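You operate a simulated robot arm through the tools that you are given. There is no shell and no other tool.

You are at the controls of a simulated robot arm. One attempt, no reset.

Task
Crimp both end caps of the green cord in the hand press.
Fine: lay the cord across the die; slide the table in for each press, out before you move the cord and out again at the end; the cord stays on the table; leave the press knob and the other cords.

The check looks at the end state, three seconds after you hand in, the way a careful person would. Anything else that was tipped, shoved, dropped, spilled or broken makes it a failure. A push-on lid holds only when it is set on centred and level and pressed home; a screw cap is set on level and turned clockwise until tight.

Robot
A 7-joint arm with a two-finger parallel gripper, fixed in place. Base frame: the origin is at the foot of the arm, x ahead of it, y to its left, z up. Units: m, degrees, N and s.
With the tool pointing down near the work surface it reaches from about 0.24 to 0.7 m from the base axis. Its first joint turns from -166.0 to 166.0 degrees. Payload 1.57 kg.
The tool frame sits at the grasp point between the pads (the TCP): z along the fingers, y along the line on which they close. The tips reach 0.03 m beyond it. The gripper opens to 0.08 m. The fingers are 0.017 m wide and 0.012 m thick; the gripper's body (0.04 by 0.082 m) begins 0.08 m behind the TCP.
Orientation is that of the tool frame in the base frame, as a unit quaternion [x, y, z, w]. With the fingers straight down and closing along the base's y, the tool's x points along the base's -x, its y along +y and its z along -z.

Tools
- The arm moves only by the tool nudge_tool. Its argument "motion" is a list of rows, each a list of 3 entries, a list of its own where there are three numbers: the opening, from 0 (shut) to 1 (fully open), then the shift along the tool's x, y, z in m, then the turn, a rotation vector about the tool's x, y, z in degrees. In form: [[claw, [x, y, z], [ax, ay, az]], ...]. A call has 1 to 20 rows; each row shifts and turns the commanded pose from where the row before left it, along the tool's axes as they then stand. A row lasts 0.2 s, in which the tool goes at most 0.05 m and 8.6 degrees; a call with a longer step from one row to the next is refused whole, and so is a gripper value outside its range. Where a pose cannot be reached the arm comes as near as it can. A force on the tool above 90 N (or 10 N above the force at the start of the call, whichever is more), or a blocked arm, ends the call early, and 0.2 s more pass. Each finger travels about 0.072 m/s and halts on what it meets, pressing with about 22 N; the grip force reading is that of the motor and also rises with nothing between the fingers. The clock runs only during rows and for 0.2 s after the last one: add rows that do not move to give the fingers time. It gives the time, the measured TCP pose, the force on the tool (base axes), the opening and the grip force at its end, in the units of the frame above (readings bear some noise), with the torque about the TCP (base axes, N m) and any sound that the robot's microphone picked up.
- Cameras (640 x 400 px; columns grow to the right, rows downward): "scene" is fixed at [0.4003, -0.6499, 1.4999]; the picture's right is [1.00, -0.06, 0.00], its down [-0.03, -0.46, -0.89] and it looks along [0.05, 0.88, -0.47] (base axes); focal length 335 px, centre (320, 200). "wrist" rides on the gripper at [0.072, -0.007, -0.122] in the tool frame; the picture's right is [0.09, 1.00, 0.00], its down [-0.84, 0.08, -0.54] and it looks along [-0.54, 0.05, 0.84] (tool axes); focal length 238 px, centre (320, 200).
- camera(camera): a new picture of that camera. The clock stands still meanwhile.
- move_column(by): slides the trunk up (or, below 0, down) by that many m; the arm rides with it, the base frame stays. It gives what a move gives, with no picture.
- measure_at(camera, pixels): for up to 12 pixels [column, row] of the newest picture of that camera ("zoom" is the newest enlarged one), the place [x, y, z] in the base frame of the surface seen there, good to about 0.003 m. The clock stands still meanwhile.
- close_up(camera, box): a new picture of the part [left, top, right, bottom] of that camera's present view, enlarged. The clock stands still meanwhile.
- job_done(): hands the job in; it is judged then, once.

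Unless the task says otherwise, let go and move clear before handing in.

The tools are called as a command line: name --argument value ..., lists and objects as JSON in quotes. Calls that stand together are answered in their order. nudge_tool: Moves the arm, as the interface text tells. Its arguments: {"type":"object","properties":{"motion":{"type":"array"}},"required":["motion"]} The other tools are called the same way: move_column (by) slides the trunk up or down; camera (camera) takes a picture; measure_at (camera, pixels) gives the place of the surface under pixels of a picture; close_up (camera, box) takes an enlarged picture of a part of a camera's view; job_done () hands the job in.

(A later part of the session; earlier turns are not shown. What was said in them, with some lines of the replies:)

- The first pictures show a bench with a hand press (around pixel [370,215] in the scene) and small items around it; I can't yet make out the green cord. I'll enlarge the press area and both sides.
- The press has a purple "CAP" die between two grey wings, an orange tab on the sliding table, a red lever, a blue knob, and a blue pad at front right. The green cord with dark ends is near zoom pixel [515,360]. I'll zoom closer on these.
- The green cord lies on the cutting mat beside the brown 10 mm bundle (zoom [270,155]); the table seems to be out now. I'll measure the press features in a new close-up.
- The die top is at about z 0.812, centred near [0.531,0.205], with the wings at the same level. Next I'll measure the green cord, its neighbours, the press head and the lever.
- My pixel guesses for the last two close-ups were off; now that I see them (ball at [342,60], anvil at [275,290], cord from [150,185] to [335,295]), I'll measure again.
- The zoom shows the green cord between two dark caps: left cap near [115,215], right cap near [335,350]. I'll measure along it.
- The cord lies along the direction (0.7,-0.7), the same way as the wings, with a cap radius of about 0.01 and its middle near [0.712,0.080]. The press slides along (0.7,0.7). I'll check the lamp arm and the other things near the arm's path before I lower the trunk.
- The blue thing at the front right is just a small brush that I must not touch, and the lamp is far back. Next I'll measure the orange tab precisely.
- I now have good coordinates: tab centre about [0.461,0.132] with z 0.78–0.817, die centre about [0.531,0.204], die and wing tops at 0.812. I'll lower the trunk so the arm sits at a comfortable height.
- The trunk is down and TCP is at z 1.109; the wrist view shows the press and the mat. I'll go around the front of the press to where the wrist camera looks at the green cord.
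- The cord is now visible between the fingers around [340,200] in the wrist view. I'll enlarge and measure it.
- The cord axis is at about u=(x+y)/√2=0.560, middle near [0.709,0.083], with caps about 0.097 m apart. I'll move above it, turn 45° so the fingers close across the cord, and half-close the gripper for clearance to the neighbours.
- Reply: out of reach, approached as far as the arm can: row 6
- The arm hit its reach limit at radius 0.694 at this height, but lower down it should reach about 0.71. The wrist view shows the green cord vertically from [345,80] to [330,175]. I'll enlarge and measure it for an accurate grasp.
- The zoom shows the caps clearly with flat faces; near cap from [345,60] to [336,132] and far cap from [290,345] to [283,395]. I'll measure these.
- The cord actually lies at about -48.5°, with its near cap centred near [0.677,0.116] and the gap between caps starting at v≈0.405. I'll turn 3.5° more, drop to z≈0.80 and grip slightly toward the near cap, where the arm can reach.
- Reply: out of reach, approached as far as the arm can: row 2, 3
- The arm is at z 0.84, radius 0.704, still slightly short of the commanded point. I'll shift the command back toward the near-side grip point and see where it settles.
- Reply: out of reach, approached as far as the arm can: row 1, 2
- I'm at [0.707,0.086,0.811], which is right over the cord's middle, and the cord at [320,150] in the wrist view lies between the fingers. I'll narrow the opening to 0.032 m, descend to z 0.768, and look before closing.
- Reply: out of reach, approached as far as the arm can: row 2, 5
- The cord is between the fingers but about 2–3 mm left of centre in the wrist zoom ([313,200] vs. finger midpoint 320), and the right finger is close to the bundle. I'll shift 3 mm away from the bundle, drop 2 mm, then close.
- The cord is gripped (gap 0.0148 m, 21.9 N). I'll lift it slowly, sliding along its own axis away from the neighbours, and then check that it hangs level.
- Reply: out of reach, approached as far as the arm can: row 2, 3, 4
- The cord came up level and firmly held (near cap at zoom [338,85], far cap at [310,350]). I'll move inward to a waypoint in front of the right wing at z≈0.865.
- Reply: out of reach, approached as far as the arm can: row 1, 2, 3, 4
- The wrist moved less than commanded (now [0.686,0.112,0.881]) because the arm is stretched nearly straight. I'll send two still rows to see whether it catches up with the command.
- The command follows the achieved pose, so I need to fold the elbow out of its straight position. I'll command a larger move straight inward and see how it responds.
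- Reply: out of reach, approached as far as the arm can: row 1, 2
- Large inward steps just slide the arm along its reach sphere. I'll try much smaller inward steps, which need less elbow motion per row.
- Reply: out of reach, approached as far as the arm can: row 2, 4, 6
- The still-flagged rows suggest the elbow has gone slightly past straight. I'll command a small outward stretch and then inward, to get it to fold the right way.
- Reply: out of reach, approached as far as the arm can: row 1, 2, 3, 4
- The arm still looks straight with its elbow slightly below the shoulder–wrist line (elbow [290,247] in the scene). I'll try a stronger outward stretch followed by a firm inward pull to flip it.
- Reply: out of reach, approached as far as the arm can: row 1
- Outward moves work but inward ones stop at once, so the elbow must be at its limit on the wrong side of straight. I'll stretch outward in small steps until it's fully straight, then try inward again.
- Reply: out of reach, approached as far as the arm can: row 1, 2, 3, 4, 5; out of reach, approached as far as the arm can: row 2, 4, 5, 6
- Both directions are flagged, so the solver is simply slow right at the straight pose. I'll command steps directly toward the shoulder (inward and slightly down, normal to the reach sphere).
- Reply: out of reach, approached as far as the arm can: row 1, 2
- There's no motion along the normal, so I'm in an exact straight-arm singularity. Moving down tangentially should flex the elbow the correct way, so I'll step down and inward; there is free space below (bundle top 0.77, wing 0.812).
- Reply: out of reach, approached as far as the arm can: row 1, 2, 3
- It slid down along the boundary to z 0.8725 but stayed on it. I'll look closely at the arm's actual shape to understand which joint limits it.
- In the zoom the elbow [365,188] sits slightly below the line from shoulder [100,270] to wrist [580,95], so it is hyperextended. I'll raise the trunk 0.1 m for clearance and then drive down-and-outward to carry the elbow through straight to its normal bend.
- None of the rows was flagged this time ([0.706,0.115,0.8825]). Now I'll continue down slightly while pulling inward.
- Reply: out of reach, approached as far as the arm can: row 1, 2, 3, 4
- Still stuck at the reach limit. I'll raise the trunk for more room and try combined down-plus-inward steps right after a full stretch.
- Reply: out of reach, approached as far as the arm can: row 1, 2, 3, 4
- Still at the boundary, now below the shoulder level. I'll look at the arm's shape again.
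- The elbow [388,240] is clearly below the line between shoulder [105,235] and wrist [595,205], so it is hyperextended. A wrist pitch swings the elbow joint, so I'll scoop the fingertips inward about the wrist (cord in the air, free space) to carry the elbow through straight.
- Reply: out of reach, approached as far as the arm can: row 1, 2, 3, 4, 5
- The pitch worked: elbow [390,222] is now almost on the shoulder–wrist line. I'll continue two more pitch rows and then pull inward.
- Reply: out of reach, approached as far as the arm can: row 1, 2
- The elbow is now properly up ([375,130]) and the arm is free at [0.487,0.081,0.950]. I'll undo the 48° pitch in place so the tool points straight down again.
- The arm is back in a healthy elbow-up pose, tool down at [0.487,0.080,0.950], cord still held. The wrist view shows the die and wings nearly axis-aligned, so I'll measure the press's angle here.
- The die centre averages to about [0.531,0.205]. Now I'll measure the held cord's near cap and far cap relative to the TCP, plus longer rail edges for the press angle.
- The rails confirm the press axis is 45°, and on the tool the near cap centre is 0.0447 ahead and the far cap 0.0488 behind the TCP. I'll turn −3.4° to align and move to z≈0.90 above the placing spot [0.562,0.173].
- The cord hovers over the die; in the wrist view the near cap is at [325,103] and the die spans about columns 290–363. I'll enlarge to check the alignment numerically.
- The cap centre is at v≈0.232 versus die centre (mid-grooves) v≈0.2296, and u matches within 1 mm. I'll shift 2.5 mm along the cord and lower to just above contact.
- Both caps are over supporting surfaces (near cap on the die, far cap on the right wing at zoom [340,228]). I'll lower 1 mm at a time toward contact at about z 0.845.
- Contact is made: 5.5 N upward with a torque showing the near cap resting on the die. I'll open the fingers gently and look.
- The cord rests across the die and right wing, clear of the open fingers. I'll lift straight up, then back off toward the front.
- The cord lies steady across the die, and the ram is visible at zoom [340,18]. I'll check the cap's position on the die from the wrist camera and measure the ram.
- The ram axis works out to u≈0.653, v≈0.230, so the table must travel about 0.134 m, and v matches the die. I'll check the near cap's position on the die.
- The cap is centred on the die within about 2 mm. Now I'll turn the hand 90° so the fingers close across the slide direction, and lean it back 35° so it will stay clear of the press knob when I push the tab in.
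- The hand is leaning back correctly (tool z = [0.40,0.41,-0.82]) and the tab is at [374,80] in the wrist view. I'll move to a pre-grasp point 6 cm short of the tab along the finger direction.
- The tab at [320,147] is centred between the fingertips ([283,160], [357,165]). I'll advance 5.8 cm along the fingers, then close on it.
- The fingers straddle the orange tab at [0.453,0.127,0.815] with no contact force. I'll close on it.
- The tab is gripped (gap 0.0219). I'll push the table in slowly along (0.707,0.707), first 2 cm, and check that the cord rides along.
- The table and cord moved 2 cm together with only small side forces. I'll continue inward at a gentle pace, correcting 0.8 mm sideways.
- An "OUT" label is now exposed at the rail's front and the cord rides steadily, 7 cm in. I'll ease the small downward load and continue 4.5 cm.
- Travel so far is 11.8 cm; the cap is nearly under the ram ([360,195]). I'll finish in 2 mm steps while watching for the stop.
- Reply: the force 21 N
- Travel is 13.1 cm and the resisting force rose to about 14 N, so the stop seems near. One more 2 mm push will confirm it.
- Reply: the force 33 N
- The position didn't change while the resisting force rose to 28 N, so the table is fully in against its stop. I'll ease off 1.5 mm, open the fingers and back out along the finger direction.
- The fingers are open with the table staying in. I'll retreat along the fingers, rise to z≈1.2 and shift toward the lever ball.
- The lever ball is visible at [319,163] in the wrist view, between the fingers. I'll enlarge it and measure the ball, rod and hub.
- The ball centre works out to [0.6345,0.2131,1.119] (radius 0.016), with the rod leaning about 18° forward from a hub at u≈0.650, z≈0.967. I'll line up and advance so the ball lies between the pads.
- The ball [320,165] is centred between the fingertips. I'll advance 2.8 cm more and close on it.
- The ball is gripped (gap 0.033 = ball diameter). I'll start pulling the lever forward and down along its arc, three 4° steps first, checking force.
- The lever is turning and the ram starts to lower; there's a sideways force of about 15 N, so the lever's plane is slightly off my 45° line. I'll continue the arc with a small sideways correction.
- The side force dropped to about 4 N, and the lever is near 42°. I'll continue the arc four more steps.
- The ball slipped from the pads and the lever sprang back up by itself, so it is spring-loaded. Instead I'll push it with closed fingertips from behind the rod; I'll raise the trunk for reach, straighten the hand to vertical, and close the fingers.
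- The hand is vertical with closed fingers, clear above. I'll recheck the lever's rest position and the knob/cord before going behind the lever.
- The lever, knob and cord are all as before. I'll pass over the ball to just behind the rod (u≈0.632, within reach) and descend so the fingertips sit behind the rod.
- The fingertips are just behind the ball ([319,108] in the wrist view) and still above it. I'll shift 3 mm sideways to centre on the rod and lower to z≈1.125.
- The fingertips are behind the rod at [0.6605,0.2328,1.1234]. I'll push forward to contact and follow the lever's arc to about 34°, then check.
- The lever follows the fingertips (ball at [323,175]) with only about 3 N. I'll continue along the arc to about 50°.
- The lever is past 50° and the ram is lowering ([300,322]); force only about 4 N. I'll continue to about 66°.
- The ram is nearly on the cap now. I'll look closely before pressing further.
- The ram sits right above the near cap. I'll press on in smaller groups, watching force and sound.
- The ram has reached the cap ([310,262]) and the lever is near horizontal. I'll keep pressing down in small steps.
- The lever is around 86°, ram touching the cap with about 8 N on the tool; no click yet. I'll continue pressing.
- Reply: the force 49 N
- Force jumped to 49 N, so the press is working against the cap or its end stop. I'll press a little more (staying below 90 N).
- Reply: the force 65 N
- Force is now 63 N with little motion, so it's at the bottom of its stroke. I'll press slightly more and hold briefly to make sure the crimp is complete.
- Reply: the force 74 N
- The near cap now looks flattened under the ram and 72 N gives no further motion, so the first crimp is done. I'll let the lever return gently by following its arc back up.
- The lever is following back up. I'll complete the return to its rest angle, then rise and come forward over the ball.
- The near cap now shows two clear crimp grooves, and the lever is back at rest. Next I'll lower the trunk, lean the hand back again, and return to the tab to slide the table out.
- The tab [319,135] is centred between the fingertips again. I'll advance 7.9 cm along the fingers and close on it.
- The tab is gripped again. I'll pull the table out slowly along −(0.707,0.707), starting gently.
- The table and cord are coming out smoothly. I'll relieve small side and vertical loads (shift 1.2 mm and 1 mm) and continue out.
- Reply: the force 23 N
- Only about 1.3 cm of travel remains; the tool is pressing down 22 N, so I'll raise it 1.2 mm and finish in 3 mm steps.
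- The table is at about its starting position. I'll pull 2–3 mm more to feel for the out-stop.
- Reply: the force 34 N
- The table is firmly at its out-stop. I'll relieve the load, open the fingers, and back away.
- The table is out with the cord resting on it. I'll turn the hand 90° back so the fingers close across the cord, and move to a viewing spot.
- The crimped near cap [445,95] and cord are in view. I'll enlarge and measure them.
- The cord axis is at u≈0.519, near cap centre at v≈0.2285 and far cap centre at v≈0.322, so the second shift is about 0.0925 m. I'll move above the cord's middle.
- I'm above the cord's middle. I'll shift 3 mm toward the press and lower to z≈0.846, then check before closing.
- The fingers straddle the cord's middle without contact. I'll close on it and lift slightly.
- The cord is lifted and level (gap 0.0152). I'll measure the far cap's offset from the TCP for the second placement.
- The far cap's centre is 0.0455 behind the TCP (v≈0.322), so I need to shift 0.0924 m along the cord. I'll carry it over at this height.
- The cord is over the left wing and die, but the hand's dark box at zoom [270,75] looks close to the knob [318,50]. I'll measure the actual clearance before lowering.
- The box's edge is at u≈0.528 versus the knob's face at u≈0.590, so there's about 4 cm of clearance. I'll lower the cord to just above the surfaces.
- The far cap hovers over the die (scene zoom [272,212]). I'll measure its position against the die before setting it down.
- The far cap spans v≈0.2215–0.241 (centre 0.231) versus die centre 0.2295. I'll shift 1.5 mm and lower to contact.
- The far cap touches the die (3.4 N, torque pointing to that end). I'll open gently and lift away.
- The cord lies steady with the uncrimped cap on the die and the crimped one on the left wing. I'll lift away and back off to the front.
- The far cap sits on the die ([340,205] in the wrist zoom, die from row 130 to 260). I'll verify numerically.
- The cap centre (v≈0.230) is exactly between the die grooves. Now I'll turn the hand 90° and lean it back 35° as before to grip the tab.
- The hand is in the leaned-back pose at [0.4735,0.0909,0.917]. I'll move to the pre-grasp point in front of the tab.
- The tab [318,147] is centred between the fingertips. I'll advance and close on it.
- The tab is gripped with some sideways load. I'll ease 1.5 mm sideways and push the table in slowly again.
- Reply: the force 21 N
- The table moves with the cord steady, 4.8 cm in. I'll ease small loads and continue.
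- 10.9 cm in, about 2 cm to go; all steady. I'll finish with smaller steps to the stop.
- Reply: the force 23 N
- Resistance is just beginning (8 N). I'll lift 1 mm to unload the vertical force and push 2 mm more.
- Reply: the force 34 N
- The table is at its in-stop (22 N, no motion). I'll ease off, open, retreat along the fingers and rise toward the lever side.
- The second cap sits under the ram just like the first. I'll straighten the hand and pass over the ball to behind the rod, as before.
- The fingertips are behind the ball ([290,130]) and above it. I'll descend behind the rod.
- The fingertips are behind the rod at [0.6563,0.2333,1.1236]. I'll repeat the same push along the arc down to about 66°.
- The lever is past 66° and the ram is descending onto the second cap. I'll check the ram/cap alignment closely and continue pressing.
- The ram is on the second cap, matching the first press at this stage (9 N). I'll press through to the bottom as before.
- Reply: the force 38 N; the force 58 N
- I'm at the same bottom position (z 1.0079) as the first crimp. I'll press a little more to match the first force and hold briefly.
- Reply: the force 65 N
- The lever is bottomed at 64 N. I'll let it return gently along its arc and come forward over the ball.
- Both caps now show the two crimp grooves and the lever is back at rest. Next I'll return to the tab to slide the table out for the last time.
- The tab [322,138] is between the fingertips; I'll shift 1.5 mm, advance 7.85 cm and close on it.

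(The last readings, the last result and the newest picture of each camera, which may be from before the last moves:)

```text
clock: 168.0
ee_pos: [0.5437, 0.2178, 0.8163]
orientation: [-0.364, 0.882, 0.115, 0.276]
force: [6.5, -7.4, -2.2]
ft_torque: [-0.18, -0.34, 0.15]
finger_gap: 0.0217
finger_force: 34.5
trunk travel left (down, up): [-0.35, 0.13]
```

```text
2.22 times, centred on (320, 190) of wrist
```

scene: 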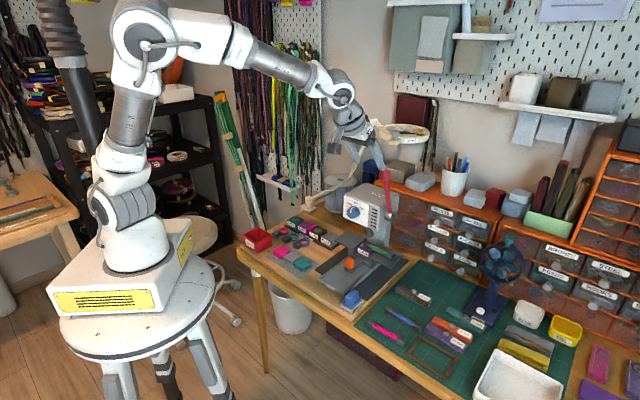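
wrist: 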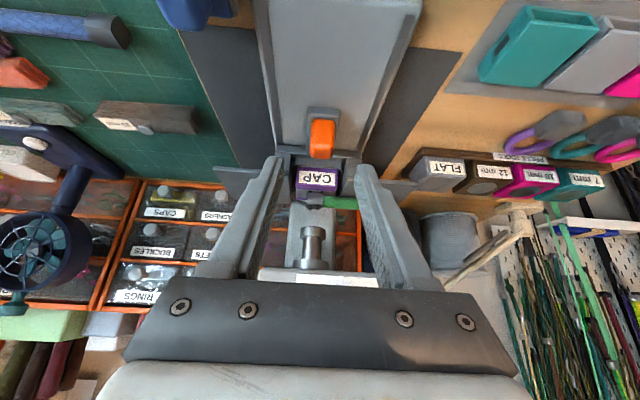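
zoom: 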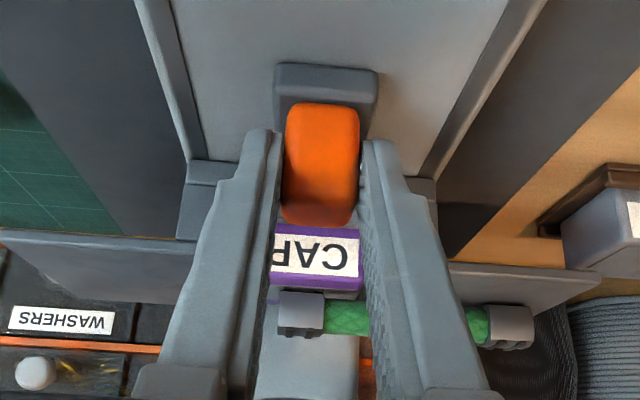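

The tab is gripped. I'll pull the table out slowly, starting gently.

nudge_tool --motion '[[0, [0.0008, -0.0004, -0.0006], [0, 0, 0]], [0, [0.0016, -0.0002, -0.0012], [0, 0, 0]], [0, [0.0025, 0, -0.0017], [0, 0, 0]], [0, [0.0033, 0, -0.0023], [0, 0, 0]], [0, [0.0041, 0, -0.0029], [0, 0, 0]], [0, [0.0041, 0, -0.0029], [0, 0, 0]], [0, [0.0041, 0, -0.0029], [0, 0, 0]], [0, [0.0041, 0, -0.0029], [0, 0, 0]], [0, [0.0041, 0, -0.0029], [0, 0, 0]], [0, [0.0041, 0, -0.0029], [0, 0, 0]], [0, [0.0041, 0, -0.0029], [0, 0, 0]], [0, [0.0041, 0, -0.0029], [0, 0, 0]], [0, [0.0033, 0, -0.0023], [0, 0, 0]], [0, [0.0016, 0, -0.0012], [0, 0, 0]], [0, [0, 0, 0], [0, 0, 0]]]'

close_up --camera "scene" --box '[310, 210, 410, 300]'

```text
clock: 171.2
ee_pos: [0.5029, 0.1783, 0.8166]
orientation: [-0.364, 0.882, 0.115, 0.277]
force: [18.5, -16.5, 3.0]
ft_torque: [-0.15, -0.3, 0.17]
finger_gap: 0.0215
finger_force: 34.9
trunk travel left (down, up): [-0.35, 0.13]
```

```text
4.44 times, centred on (360, 255) of scene
```

zoom: 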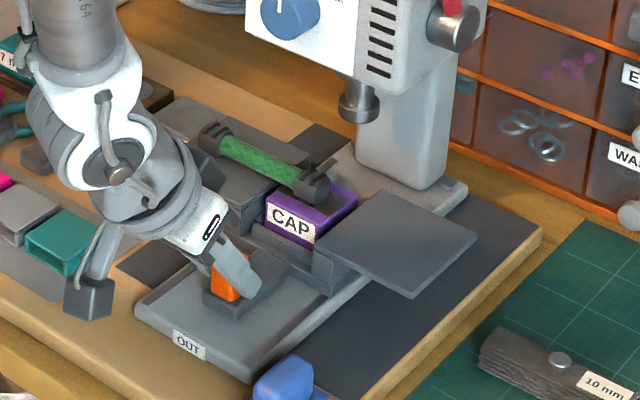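

The table slides out well, but there is a 25 N sideways load; I'll correct 2 mm sideways and continue out.

nudge_tool --motion '[[0, [0.0016, -0.001, -0.0012], [0, 0, 0]], [0, [0.0033, -0.0008, -0.0023], [0, 0, 0]], [0, [0.0041, -0.0002, -0.0029], [0, 0, 0]], [0, [0.0041, 0, -0.0029], [0, 0, 0]], [0, [0.0041, 0, -0.0029], [0, 0, 0]], [0, [0.0041, 0, -0.0029], [0, 0, 0]], [0, [0.0041, 0, -0.0029], [0, 0, 0]], [0, [0.0041, 0, -0.0029], [0, 0, 0]], [0, [0.0041, 0, -0.0029], [0, 0, 0]], [0, [0.0041, 0, -0.0029], [0, 0, 0]], [0, [0.0041, 0, -0.0029], [0, 0, 0]], [0, [0.0041, 0, -0.0029], [0, 0, 0]], [0, [0.0025, 0, -0.0017], [0, 0, 0]], [0, [0, 0, 0], [0, 0, 0]]]'

close_up --camera "scene" --box '[310, 220, 410, 310]'

```text
clock: 174.2
ee_pos: [0.462, 0.135, 0.8154]
orientation: [-0.365, 0.882, 0.116, 0.275]
force: [7.8, -6.2, -8.1]
ft_torque: [0.11, -1.16, -0.01]
finger_gap: 0.0216
finger_force: 34.6
trunk travel left (down, up): [-0.35, 0.13]
```

```text
4.44 times, centred on (360, 265) of scene
```

zoom: 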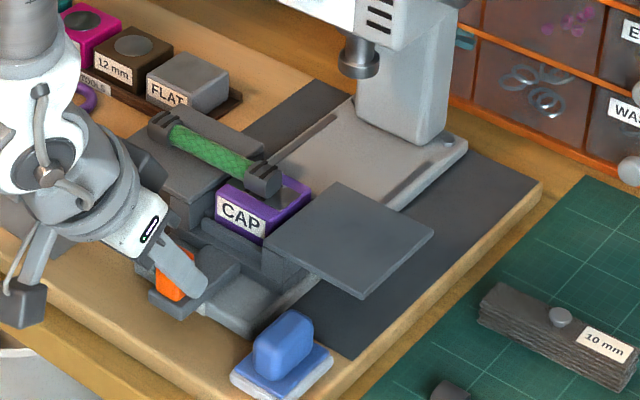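

Only about 1.3 cm is left. I'll finish in small steps and feel for the out-stop.

nudge_tool --motion '[[0, [0.0025, -0.0003, -0.001], [0, 0, 0]], [0, [0.0025, -0.0003, -0.0015], [0, 0, 0]], [0, [0.0025, 0, -0.0017], [0, 0, 0]], [0, [0.0016, 0, -0.0012], [0, 0, 0]], [0, [0.0012, 0, -0.0009], [0, 0, 0]], [0, [0, 0, 0], [0, 0, 0]]]'

nudge_tool --motion '[[0, [0.0012, 0, -0.0009], [0, 0, 0]], [0, [0.0012, 0, -0.0009], [0, 0, 0]], [0, [0, 0, 0], [0, 0, 0]]]'

```text
clock: 175.6
ee_pos: [0.4524, 0.1282, 0.8163]
orientation: [-0.365, 0.881, 0.116, 0.277]
force: [0.4, 1.5, 3.5]
ft_torque: [0.56, -1.11, -0.11]
finger_gap: 0.0218
finger_force: 35.3
trunk travel left (down, up): [-0.35, 0.13]
```

```text
clock: 176.4
ee_pos: [0.4503, 0.1246, 0.8154]
orientation: [-0.365, 0.882, 0.115, 0.275]
force: [3.9, 8.2, 4.0]
ft_torque: [-0.64, 0.5, -0.08]
finger_gap: 0.0219
finger_force: 34.7
trunk travel left (down, up): [-0.35, 0.13]
```

Resistance is starting (8.6 N). One more small pull to confirm it's at the stop.

nudge_tool --motion '[[0, [0.0012, 0, -0.0009], [0, 0, 0]], [0, [0.0004, 0, -0.0003], [0, 0, 0]], [0, [0, 0, 0], [0, 0, 0]]]'

close_up --camera "scene" --box '[310, 230, 410, 310]'

```text
clock: 177.2
ee_pos: [0.4512, 0.1262, 0.8164]
orientation: [-0.367, 0.881, 0.117, 0.277]
force: [8.5, 16.9, 0.1]
ft_torque: [0.71, -0.76, 0.05]
finger_gap: 0.022
finger_force: 35.5
trunk travel left (down, up): [-0.35, 0.13]
```

```text
5.00 times, centred on (360, 270) of scene
```

zoom: 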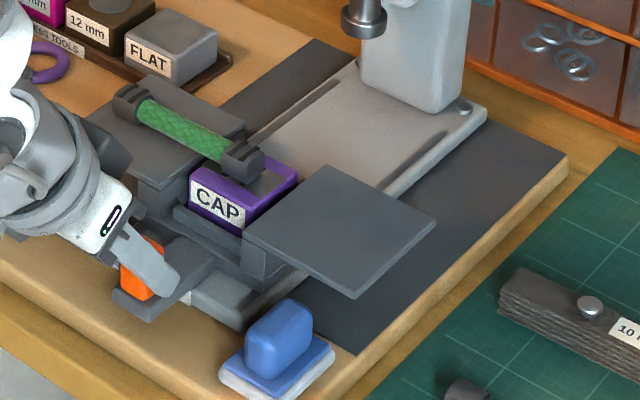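

The table is out at its stop (18 N, no motion) with the cord lying on it, both caps grooved. I'll ease off, release the tab, and back well away.

nudge_tool --motion '[[0, [-0.0012, 0, 0.0009], [0, 0, 0]], [0.3, [0, 0, 0], [0, 0, 0]], [0.5, [0, 0, 0], [0, 0, 0]], [0.6, [0, 0, 0], [0, 0, 0]], [0.6, [0, 0, -0.02], [0, 0, 0]], [0.6, [0, 0, -0.03], [0, 0, 0]], [0.6, [0, 0, -0.03], [0, 0, 0]], [0.6, [0, 0, -0.03], [0, 0, 0]], [0.6, [-0.023, 0, -0.0328], [0, 0, 0]], [0.6, [-0.023, 0, -0.0328], [0, 0, 0]], [0.6, [-0.023, 0, -0.0328], [0, 0, 0]], [0.6, [0, 0, 0], [0, 0, 0]]]'

camera --camera "scene"

close_up --camera "scene" --box '[310, 230, 410, 310]'

camera --camera "wrist"

```text
clock: 179.8
ee_pos: [0.4074, 0.0819, 1.0252]
orientation: [-0.364, 0.882, 0.115, 0.276]
force: [-1.1, 0.6, 0.2]
ft_torque: [0.03, 0.05, 0.02]
finger_gap: 0.0483
finger_force: 0.0
trunk travel left (down, up): [-0.35, 0.13]
```

```text
taken
```

scene: 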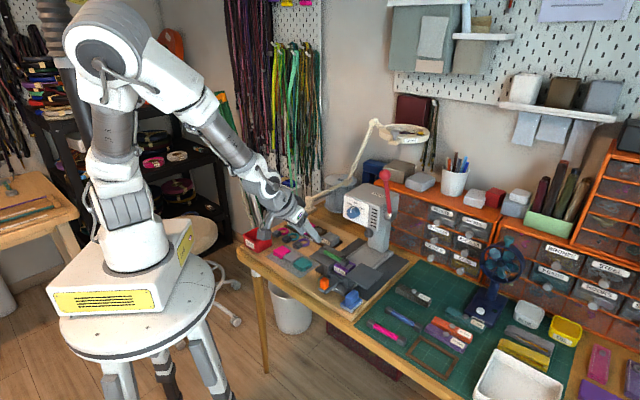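

```text
5.00 times, centred on (360, 270) of scene
```

zoom: 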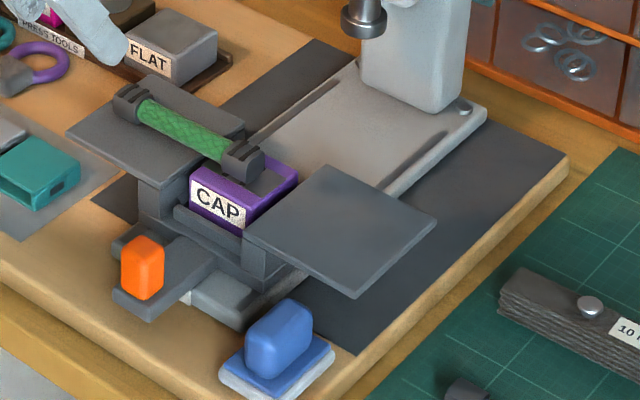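

```text
taken
```

wrist: 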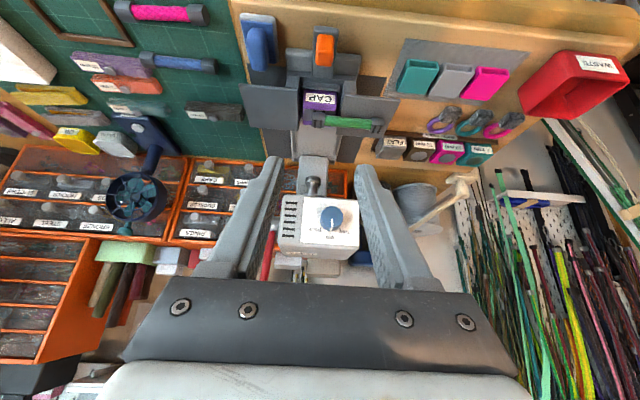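

The arm is clear. I'll do a final check: caps, knob versus its starting picture, lever, and neighbouring objects.

close_up --camera "scene" --box '[330, 160, 440, 260]'

close_up --camera "scene" --box '[360, 270, 480, 360]'

close_up --camera "scene" --box '[325, 250, 375, 290]'

close_up --camera "scene" --box '[230, 180, 350, 290]'

```text
4.00 times, centred on (385, 210) of scene
```

zoom: 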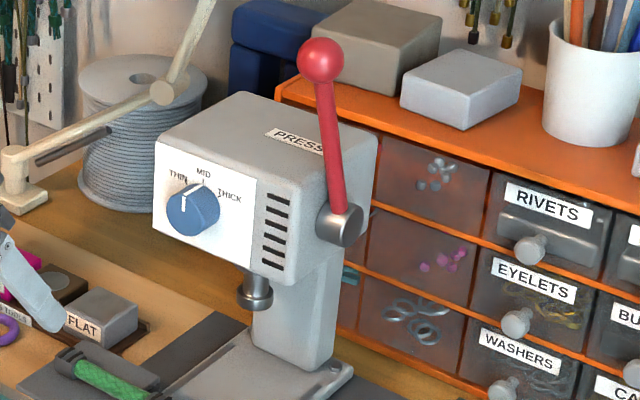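

```text
4.44 times, centred on (420, 315) of scene
```

zoom: 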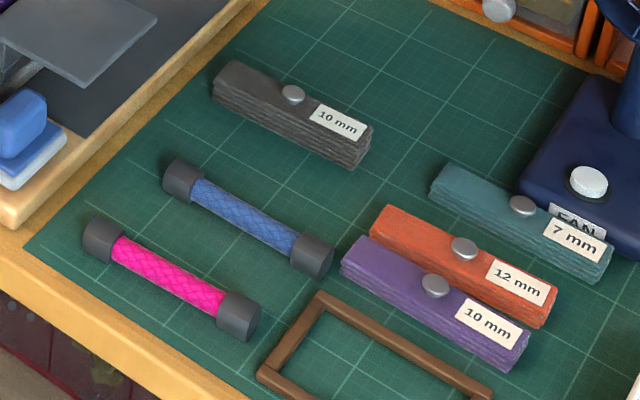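

```text
10.00 times, centred on (350, 270) of scene
```

zoom: 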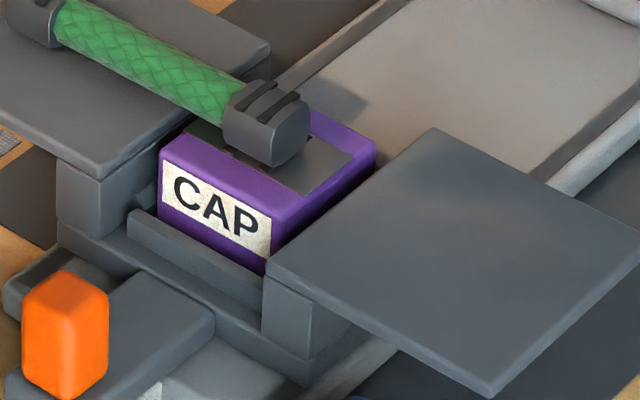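

```text
3.64 times, centred on (290, 235) of scene
```

zoom: 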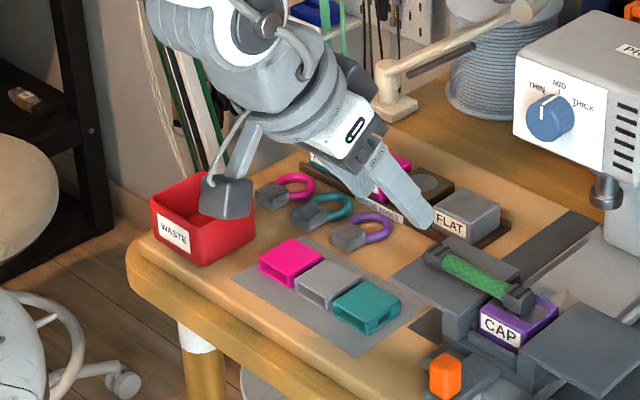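

Everything checks out in the final pictures:
- **Caps:** both ends of the green cord show the two crimp grooves.
- **Cord and table:** the table is out and the cord lies across it.
- **Lever and knob:** the lever is at rest and the knob points where it did at the start.
- **Neighbours:** the blue and pink cords, the bundle and the brush haven't moved.

The gripper is empty and clear, so I'm handing in.

job_done

```text
The job is handed in.
```

I crimped both end caps of the green cord in the hand press and handed the job in; I haven't seen the result of the check. In the last pictures each cap shows its two crimp grooves.

- **Table and cord:** the table is slid out to its stop. The cord lies on it, with the second cap on the die and the first on the left wing.
- **Press:** the lever is back at rest and the knob points where it did at the start. On my first try the lever ball slipped from the gripper and the lever sprang back. The pictures showed nothing disturbed, and I used closed fingertips on the rod for both crimps.
- **Other items:** the blue and pink cords, the bundles and the brush are where they were.
- **Arm:** the gripper is empty and clear of the bench items.
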